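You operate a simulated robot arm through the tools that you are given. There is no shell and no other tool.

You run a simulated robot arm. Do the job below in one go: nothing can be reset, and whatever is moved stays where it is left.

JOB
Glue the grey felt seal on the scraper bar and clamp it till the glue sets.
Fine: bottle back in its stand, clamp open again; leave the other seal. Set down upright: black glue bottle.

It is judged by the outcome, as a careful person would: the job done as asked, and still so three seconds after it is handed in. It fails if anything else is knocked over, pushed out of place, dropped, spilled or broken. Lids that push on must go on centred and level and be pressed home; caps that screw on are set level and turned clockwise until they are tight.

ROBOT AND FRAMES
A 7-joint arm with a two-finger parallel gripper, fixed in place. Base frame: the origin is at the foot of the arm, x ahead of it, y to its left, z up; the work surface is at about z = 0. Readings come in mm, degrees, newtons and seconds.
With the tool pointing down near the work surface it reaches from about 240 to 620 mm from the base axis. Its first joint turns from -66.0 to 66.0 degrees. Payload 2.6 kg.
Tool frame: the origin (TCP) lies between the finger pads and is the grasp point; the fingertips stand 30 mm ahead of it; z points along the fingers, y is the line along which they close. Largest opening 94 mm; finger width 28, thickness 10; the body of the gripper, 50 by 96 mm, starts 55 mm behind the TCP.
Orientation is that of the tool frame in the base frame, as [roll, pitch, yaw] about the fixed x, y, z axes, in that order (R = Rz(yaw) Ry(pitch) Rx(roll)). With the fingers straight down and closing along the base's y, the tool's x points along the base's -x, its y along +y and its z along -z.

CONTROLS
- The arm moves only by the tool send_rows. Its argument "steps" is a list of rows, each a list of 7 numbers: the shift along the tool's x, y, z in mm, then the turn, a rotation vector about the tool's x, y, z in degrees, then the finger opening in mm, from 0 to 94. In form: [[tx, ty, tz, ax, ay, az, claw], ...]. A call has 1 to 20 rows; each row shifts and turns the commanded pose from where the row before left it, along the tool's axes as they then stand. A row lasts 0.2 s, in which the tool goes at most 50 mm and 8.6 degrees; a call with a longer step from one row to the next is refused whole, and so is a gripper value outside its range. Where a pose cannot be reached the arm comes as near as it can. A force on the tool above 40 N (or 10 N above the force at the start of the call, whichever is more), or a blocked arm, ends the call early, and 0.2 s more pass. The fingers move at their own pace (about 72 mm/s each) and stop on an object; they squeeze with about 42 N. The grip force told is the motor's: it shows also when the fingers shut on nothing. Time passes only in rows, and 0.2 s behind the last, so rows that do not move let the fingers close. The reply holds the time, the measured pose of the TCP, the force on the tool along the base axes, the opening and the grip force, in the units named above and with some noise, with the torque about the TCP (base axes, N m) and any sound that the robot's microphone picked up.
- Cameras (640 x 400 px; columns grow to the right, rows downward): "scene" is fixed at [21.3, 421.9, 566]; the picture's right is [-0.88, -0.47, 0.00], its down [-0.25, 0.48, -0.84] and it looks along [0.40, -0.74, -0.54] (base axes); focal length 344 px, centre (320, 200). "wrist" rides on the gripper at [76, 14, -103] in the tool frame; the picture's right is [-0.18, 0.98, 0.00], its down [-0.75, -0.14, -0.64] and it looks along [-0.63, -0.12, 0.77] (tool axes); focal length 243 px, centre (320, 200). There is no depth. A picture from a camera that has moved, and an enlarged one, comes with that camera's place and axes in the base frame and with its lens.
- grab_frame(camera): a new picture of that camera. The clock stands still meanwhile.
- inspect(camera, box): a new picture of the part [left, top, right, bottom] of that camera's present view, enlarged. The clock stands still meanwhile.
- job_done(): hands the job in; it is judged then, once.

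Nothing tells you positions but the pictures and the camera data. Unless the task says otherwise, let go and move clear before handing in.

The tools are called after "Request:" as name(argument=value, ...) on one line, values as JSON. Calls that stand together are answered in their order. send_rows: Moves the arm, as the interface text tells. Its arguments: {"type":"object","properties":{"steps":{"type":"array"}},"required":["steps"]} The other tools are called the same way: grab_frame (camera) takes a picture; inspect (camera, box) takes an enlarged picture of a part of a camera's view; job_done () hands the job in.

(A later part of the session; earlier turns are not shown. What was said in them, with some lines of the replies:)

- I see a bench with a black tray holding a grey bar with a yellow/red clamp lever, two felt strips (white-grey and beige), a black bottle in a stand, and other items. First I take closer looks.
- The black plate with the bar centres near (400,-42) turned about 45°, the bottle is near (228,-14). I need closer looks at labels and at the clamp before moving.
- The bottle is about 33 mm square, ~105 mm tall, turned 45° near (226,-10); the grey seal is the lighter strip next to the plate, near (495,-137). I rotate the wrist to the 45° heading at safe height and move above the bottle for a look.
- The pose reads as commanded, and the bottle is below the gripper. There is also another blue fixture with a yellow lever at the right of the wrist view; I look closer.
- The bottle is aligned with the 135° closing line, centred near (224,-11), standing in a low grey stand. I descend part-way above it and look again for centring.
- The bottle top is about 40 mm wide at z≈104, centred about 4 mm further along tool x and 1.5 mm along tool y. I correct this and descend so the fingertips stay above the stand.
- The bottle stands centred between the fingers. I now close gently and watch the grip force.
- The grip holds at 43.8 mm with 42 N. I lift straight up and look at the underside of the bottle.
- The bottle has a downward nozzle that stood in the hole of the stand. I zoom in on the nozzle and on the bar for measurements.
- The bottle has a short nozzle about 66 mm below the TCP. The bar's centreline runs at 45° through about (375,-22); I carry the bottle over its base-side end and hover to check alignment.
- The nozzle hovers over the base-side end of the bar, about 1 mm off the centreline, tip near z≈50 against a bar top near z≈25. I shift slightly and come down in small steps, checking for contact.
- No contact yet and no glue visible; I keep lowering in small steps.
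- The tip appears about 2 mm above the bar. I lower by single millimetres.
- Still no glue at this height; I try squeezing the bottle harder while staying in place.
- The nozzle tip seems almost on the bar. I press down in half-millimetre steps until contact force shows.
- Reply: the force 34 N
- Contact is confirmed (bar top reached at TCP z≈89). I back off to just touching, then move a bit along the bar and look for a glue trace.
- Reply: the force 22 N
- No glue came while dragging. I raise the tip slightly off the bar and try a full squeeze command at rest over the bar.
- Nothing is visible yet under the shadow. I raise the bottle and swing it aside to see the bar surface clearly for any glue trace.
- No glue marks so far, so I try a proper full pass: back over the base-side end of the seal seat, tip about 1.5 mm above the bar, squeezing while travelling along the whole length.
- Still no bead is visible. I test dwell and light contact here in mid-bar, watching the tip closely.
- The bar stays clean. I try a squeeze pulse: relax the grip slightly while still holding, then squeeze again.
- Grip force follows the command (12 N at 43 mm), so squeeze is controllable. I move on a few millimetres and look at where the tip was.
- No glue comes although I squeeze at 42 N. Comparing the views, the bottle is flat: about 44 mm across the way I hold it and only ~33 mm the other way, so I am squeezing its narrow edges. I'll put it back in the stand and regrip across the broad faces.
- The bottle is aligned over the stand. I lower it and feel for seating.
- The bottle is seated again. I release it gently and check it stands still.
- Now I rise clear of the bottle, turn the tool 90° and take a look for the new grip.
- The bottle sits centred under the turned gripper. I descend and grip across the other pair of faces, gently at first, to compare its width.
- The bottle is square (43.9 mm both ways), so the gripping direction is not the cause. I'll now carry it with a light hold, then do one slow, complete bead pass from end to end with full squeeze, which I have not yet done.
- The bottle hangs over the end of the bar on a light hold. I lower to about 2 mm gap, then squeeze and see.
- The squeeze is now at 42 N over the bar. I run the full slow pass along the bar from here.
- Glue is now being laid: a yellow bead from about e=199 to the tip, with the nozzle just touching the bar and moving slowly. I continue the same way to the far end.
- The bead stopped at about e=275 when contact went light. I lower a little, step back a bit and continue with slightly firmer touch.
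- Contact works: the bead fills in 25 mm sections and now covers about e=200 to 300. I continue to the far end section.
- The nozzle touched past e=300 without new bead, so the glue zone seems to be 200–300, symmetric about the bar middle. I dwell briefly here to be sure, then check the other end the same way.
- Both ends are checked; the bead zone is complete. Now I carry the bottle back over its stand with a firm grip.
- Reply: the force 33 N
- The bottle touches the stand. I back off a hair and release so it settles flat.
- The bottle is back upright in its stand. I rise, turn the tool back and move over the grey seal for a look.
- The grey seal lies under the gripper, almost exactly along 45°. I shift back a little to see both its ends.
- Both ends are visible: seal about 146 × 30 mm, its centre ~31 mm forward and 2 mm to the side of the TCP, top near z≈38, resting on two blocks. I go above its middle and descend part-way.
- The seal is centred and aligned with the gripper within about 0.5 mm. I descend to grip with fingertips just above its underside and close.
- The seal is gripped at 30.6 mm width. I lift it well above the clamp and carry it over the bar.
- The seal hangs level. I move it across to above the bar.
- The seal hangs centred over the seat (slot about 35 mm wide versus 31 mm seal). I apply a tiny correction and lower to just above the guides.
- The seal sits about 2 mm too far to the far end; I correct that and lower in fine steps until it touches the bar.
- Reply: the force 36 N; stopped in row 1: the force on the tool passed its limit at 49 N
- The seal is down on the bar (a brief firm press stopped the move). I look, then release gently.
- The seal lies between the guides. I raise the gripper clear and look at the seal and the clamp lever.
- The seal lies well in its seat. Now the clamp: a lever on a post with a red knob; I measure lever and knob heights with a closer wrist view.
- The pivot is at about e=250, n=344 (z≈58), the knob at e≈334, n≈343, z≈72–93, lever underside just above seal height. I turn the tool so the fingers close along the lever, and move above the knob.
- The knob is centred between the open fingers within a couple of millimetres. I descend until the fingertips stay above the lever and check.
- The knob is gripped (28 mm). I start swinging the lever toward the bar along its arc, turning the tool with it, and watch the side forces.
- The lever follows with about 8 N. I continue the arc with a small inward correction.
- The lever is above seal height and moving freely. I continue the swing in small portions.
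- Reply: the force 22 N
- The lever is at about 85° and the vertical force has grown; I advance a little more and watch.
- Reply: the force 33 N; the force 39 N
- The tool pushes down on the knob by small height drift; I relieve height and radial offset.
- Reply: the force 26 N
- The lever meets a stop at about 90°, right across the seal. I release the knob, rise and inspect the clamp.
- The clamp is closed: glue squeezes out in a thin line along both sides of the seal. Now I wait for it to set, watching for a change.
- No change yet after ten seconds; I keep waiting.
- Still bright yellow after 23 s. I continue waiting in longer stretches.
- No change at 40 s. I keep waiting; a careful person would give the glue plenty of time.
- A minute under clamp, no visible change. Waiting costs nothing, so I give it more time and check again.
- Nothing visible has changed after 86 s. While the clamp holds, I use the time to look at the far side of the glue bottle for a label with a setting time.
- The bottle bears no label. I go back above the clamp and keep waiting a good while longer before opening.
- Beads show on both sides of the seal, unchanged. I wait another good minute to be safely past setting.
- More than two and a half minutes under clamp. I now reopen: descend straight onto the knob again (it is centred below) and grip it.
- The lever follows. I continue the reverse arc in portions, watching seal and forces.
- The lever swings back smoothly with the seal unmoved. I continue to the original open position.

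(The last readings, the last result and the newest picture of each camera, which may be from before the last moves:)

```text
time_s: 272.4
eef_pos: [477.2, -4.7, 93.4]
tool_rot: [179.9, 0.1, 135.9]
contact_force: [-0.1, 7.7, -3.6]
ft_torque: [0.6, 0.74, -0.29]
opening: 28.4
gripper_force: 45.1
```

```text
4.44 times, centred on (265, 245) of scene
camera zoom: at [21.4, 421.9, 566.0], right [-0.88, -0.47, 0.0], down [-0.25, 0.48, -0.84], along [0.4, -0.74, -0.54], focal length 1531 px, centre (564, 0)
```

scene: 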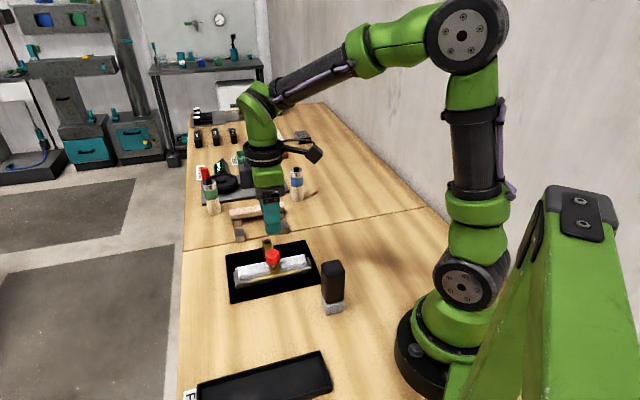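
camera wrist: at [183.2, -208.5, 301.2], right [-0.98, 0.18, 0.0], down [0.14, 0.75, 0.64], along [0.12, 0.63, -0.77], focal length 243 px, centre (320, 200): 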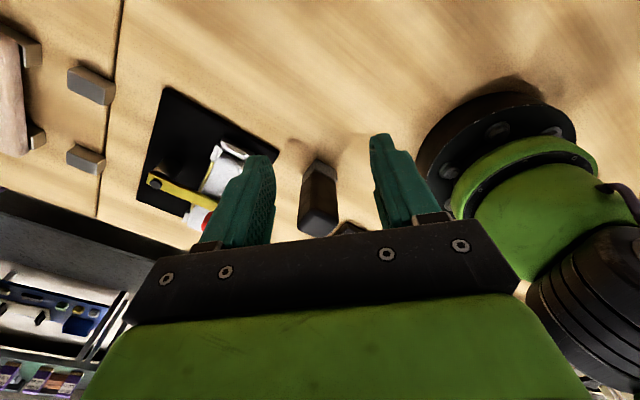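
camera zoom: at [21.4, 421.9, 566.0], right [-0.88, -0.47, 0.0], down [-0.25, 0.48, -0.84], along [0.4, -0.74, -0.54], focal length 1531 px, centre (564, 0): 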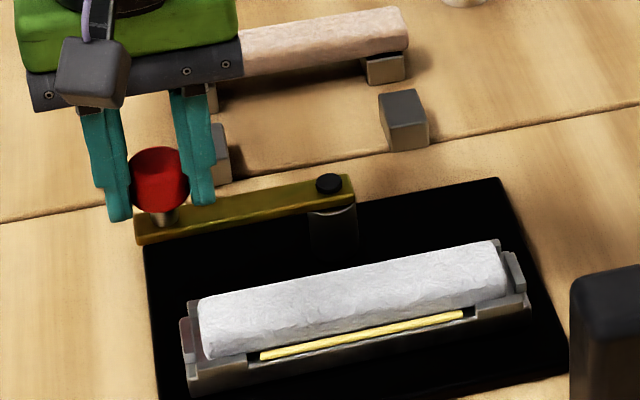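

Request:
send_rows(steps=[[-1.3, 0, 0, 0, 0, 0.9, 27], [0, 0, 0, 0, 0, 0, 27]])

Request:
send_rows(steps=[[0, 0, 0, 0, 0, 0, 30], [0, 0, 0, 0, 0, 0, 40], [0, 0, 0, 0, 0, 0, 56], [0, 0, 0, 0, 0, 0, 64], [0, 0, -25, 0, 0, 0, 64], [0, 0, -40, 0, 0, 0, 64], [0, 0, -40, 0, 0, 0, 64], [0, 0, 0, 0, 0, 0, 64]])

Request:
inspect(camera="scene", box=[205, 200, 345, 300])

Request:
inspect(camera="scene", box=[225, 235, 325, 295])

Request:
grab_frame(camera="wrist")

```text
time_s: 273.0
eef_pos: [478.2, -4.5, 94.2]
tool_rot: [179.9, 0.1, 135.2]
contact_force: [-1.9, 7.4, -0.9]
ft_torque: [0.47, 0.52, 0.01]
opening: 28.4
gripper_force: 44.8
```

```text
time_s: 274.8
eef_pos: [478.1, -5.1, 198.3]
tool_rot: [179.8, 0.1, 135.1]
contact_force: [0.2, 0.1, 0.2]
ft_torque: [0.0, 0.0, 0.0]
opening: 64.0
gripper_force: 0.0
```

```text
4.00 times, centred on (275, 250) of scene
camera zoom: at [21.3, 421.9, 566.0], right [-0.88, -0.47, 0.0], down [-0.25, 0.48, -0.84], along [0.4, -0.74, -0.54], focal length 1378 px, centre (500, 0)
```

zoom: 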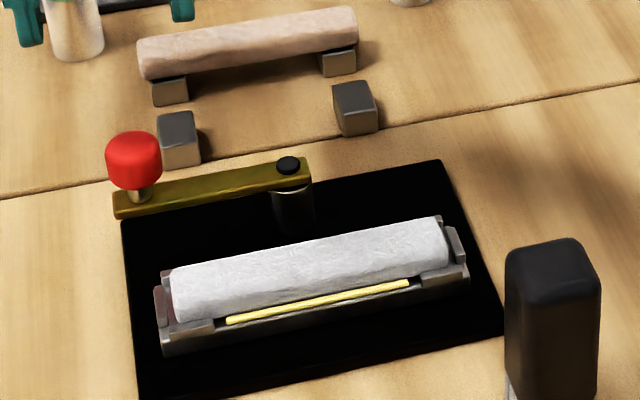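

```text
6.40 times, centred on (275, 265) of scene
camera zoom: at [21.3, 421.9, 566.0], right [-0.88, -0.47, 0.0], down [-0.25, 0.48, -0.84], along [0.4, -0.74, -0.54], focal length 2204 px, centre (608, -216)
```

zoom: 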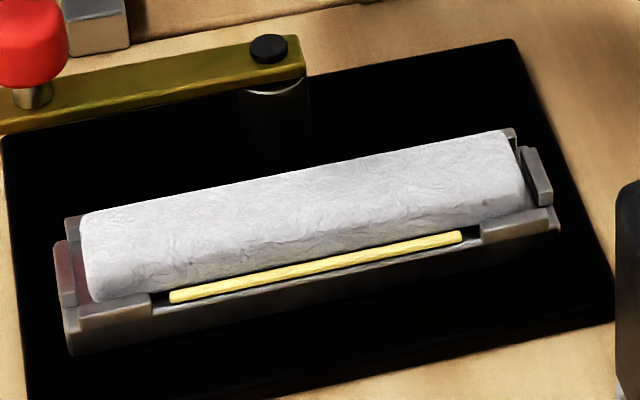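

```text
taken
camera wrist: at [432.7, 57.4, 301.8], right [0.82, 0.57, 0.0], down [0.43, -0.63, 0.64], along [0.36, -0.53, -0.77], focal length 243 px, centre (320, 200)
```

wrist: 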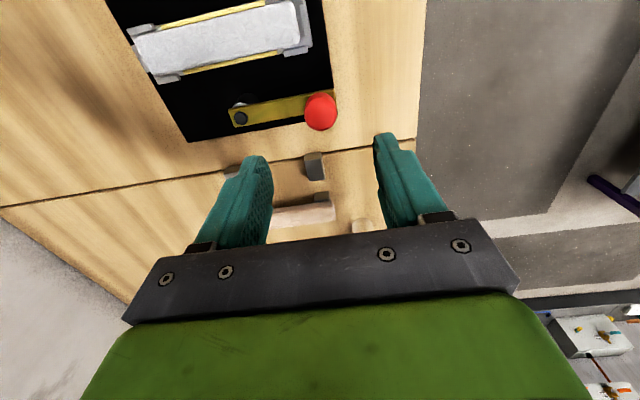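

The clamp is open again and the seal stays put. I gently test that it is really bonded: straddle it with open fingers and nudge it sideways very lightly.

Request:
send_rows(steps=[[0, 0, 0, 0, 0, -8.5, 64], [0, 0, 0, 0, 0, -8.5, 64], [0, 0, 0, 0, 0, -8.5, 64], [0, 0, 0, 0, 0, -8.5, 64], [0, 0, 0, 0, 0, -8.5, 64], [0, 0, 0, 0, 0, -8.5, 64], [0, 0, 0, 0, 0, -8.5, 64], [0, 0, 0, 0, 0, -8.5, 64], [0, 0, 0, 0, 0, -8.5, 64], [0, 0, 0, 0, 0, -8.5, 64], [0, 0, 0, 0, 0, -5, 64], [28, 21, 0, 0, 0, 0, 64], [28, 21, 0, 0, 0, 0, 64], [29, 20.5, 0, 0, 0, 0, 50], [0, 0, 0, 0, 0, 0, 46]])

Request:
grab_frame(camera="wrist")

Request:
inspect(camera="wrist", box=[220, 0, 400, 170])

```text
time_s: 278.0
eef_pos: [373.6, -20.9, 198.6]
tool_rot: [-179.8, 0.1, -134.9]
contact_force: [0.0, 0.2, 0.2]
ft_torque: [-0.04, -0.03, 0.01]
opening: 46.1
gripper_force: 0.1
```

```text
taken
camera wrist: at [307.8, -66.7, 301.6], right [-0.57, 0.82, 0.0], down [0.63, 0.43, 0.64], along [0.53, 0.36, -0.77], focal length 243 px, centre (320, 200)
```

wrist: 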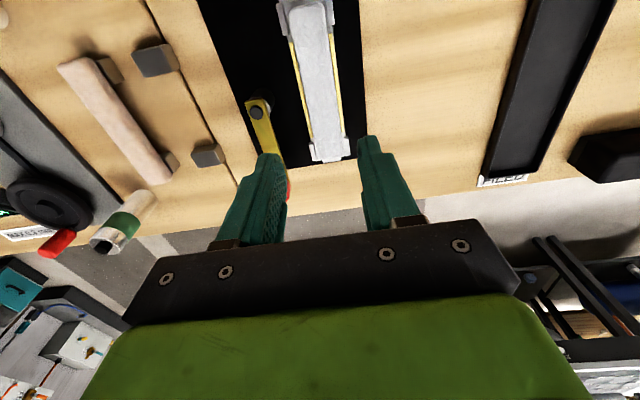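

```text
2.35 times, centred on (310, 85) of wrist
camera zoom: at [307.8, -66.7, 301.6], right [-0.57, 0.82, 0.0], down [0.63, 0.43, 0.64], along [0.53, 0.36, -0.77], focal length 571 px, centre (344, 471)
```

zoom: 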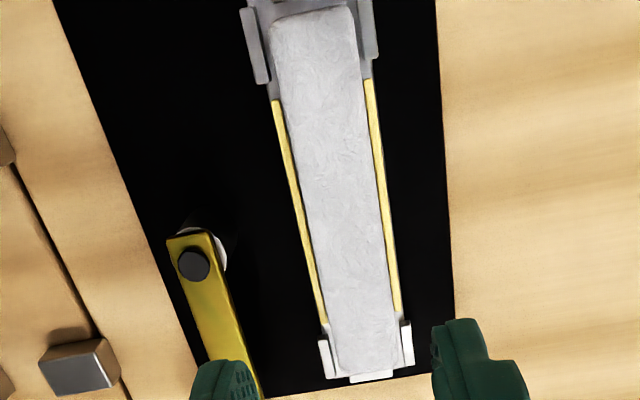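

Request:
send_rows(steps=[[0, 0, 40, 0, 0, 0, 46], [0, 0, 40, 0, 0, 0, 46], [0, 0, 35, 0, 0, 0, 46], [0, 0, 16, 0, 0, 0, 46], [0, 0, 0, 0, 0, 0, 46]])

Request:
send_rows(steps=[[0, 3, 0, 0, 0, 0, 46], [0, 2.5, 0, 0, 0, 0, 46], [0, 0, 0, 0, 0, 0, 46]])

Request:
send_rows(steps=[[0, 0.7, 0, 0, 0, 0, 46], [0, 0, 0, 0, 0, 0, 46]])

Request:
send_rows(steps=[[0, 0.5, 0, 0, 0, 0, 46], [0, 0, 0, 0, 0, 0, 46]])

Request:
inspect(camera="scene", box=[225, 235, 325, 295])

```text
time_s: 279.2
eef_pos: [374.4, -22.6, 66.4]
tool_rot: [-180.0, 0.0, -135.0]
contact_force: [0.3, -0.5, 0.2]
ft_torque: [0.01, 0.02, 0.04]
opening: 45.9
gripper_force: 0.0
```

```text
time_s: 280.0
eef_pos: [370.5, -18.9, 67.3]
tool_rot: [-179.9, 0.1, -135.0]
contact_force: [-1.0, -0.9, 0.1]
ft_torque: [0.0, 0.05, 0.0]
opening: 46.0
gripper_force: 0.1
```

```text
time_s: 280.6
eef_pos: [370.1, -18.1, 67.5]
tool_rot: [-179.9, 0.1, -134.9]
contact_force: [-0.9, 1.3, 0.5]
ft_torque: [0.03, -0.01, 0.02]
opening: 46.0
gripper_force: 0.0
```

```text
time_s: 281.2
eef_pos: [370.4, -16.9, 66.9]
tool_rot: [-179.9, 0.1, -134.9]
contact_force: [0.8, 0.5, 0.7]
ft_torque: [0.02, -0.03, 0.01]
opening: 46.2
gripper_force: 0.0
```

```text
6.40 times, centred on (275, 265) of scene
camera zoom: at [21.3, 421.9, 566.0], right [-0.88, -0.47, 0.0], down [-0.25, 0.48, -0.84], along [0.4, -0.74, -0.54], focal length 2204 px, centre (608, -216)
```

zoom: 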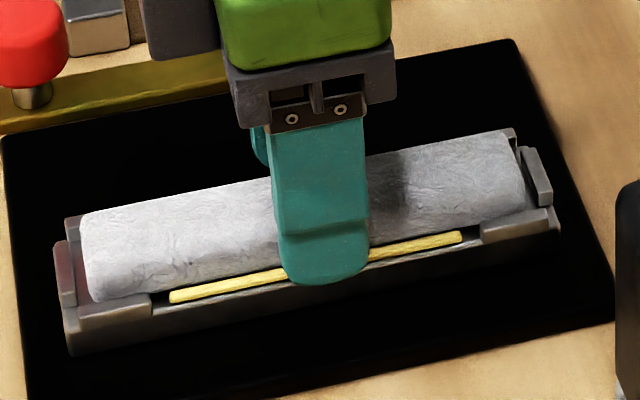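

Request:
send_rows(steps=[[0, 0.5, 0, 0, 0, 0, 46], [0, 0, 0, 0, 0, 0, 46]])

Request:
send_rows(steps=[[0, 0.5, 0, 0, 0, 0, 46], [0, 0, 0, 0, 0, 0, 46]])

Request:
send_rows(steps=[[0, 0.4, 0, 0, 0, 0, 46], [0, 0, 0, 0, 0, 0, 46]])

```text
time_s: 281.8
eef_pos: [369.8, -15.7, 67.4]
tool_rot: [-179.9, 0.1, -134.9]
contact_force: [0.5, -0.2, 0.2]
ft_torque: [-0.02, 0.01, -0.02]
opening: 45.9
gripper_force: 0.1
```

```text
time_s: 282.4
eef_pos: [369.6, -17.1, 66.3]
tool_rot: [-180.0, 0.1, -134.9]
contact_force: [-0.7, -0.8, -0.5]
ft_torque: [0.0, 0.01, 0.0]
opening: 46.0
gripper_force: 0.1
```

```text
time_s: 283.0
eef_pos: [368.1, -15.7, 66.0]
tool_rot: [-179.8, -0.1, -134.9]
contact_force: [-0.2, -1.2, -0.4]
ft_torque: [0.02, 0.01, -0.02]
opening: 45.9
gripper_force: 0.1
```

Request:
send_rows(steps=[[0, 0.4, 0, 0, 0, 0, 46], [0, 0, 0, 0, 0, 0, 46]])

Request:
send_rows(steps=[[0, 0.3, 0, 0, 0, 0, 46], [0, 0, 0, 0, 0, 0, 46]])

Request:
inspect(camera="wrist", box=[240, 60, 400, 200])

```text
time_s: 283.6
eef_pos: [368.6, -16.0, 67.0]
tool_rot: [-179.9, 0.2, -135.0]
contact_force: [1.2, -1.1, -0.6]
ft_torque: [-0.04, 0.0, -0.03]
opening: 46.5
gripper_force: 0.4
```

```text
time_s: 284.2
eef_pos: [367.5, -15.7, 66.3]
tool_rot: [-179.9, 0.1, -134.9]
contact_force: [1.1, -1.1, -0.7]
ft_torque: [0.0, 0.03, -0.04]
opening: 46.9
gripper_force: 1.0
```

```text
2.86 times, centred on (320, 130) of wrist
camera zoom: at [302.8, -60.8, 170.5], right [-0.57, 0.82, 0.0], down [0.63, 0.43, 0.64], along [0.53, 0.36, -0.77], focal length 693 px, centre (320, 400)
```

zoom: 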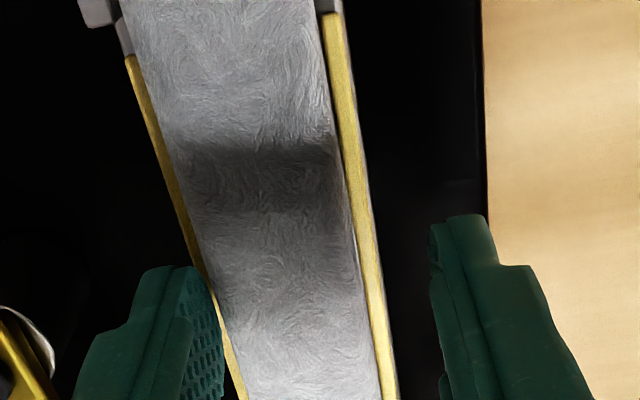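

Contact with the seal opens the finger slightly instead of moving the seal. One more tiny nudge to be sure.

Request:
send_rows(steps=[[0, 0.7, 0, 0, 0, 0, 46], [0, 0, 0, 0, 0, 0, 46]])

Request:
send_rows(steps=[[0, 0.7, 0, 0, 0, 0, 45], [0, 0, 0, 0, 0, 0, 45]])

Request:
inspect(camera="wrist", box=[240, 60, 400, 200])

```text
time_s: 284.8
eef_pos: [368.0, -15.6, 68.4]
tool_rot: [-179.9, 0.1, -134.8]
contact_force: [2.4, -2.6, -2.0]
ft_torque: [-0.04, -0.05, -0.02]
opening: 48.0
gripper_force: 1.9
```

```text
time_s: 285.4
eef_pos: [367.1, -14.2, 68.3]
tool_rot: [-179.8, 0.2, -135.0]
contact_force: [3.8, -4.1, 0.3]
ft_torque: [-0.15, -0.12, 0.0]
opening: 48.4
gripper_force: 2.9
```

```text
2.86 times, centred on (320, 130) of wrist
camera zoom: at [302.0, -60.1, 170.6], right [-0.57, 0.82, 0.0], down [0.63, 0.43, 0.64], along [0.53, 0.36, -0.77], focal length 693 px, centre (320, 400)
```

zoom: 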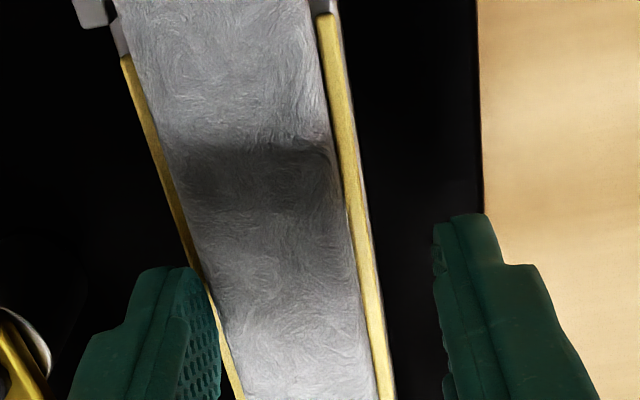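

The seal resists about 5.5 N without moving, so the glue is set. I back off, rise clear and make a final check of the whole scene.

Request:
send_rows(steps=[[0, -5, 0, 0, 0, 0, 46], [0, -5.2, 0, 0, 0, 0, 46], [0, 0, 0, 0, 0, 0, 46], [0, 0, -30, 0, 0, 0, 50], [0, 0, -40, 0, 0, 0, 60], [0, 0, -40, 0, 0, 0, 60], [0, 0, -40, 0, 0, 0, 60], [0, 0, -30, 0, 0, 0, 60], [0, 0, 0, 0, 0, 0, 60]])

Request:
grab_frame(camera="scene")

Request:
inspect(camera="scene", box=[205, 190, 365, 320])

Request:
grab_frame(camera="wrist")

```text
time_s: 287.4
eef_pos: [372.8, -21.1, 248.0]
tool_rot: [-179.9, 0.0, -134.8]
contact_force: [0.7, 0.0, 0.0]
ft_torque: [0.0, 0.01, 0.0]
opening: 59.8
gripper_force: 0.1
```

```text
taken
```

scene: 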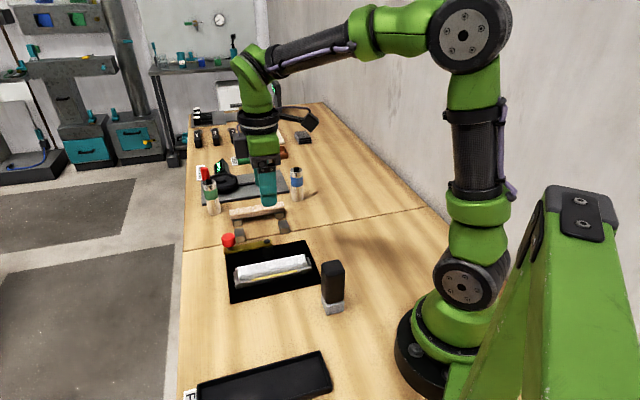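

```text
3.08 times, centred on (285, 255) of scene
camera zoom: at [21.3, 421.9, 566.0], right [-0.88, -0.47, 0.0], down [-0.25, 0.48, -0.84], along [0.4, -0.74, -0.54], focal length 1060 px, centre (428, 31)
```

zoom: 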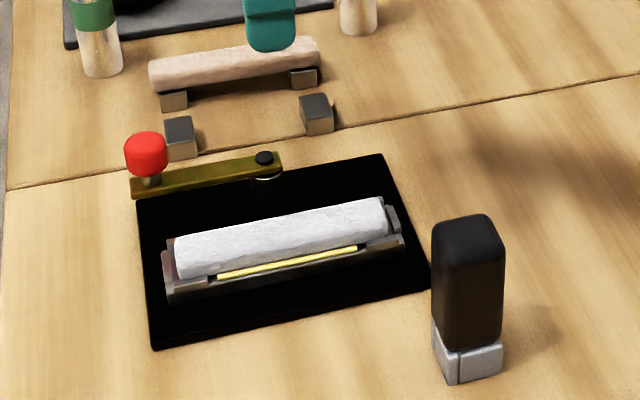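

```text
taken
camera wrist: at [308.2, -66.6, 351.0], right [-0.57, 0.82, 0.0], down [0.63, 0.43, 0.64], along [0.53, 0.36, -0.77], focal length 243 px, centre (320, 200)
```

wrist: 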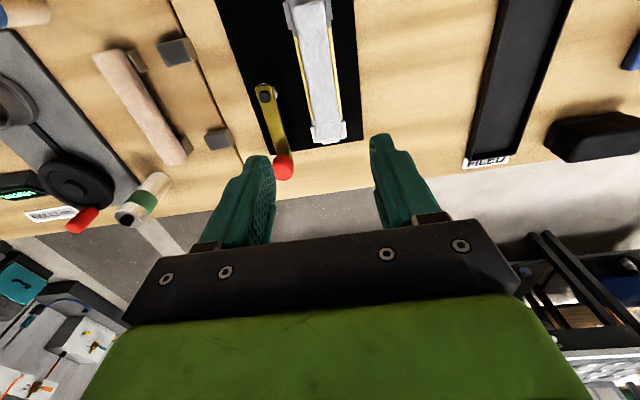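

The grey seal is glued in its seat between the guides, and it held against a light sideways push. The clamp lever is back at its open position, the black bottle stands upright in its stand, and the other seal hasn't been touched. The arm is clear, so I hand the job in.

Request:
job_done()

```text
The job is handed in.
```

The grey felt seal is glued on the scraper bar, and the job is handed in. The seal sits centred between the guides. It was clamped for about two and a half minutes.

- **Glue:** the bead is 100 mm long, in the middle of the bar. The bottle laid none on the last 25 mm or so at either end, even with the nozzle touching the bar there. The glue showed no visible sign of setting and I found no setting time on the bottle. So I opened the clamp and pushed the seal sideways with about 5.5 N, and it did not move.
- **Squeeze-out:** a thin yellow line of glue shows along both long sides of the seal, on top of the bar. I left it there.
- **Bottle:** it is back in its stand, upright the way I found it, with the nozzle down in the hole. I saw no drips on the bench.
- **Clamp:** the lever is back in its open position, as it was at the start.
- **Other seal:** not touched, and I saw nothing else on the bench moved or knocked over.

While I was pressing the seal down onto the bar, the force briefly reached 49 N and the move stopped itself. I saw no damage from it.
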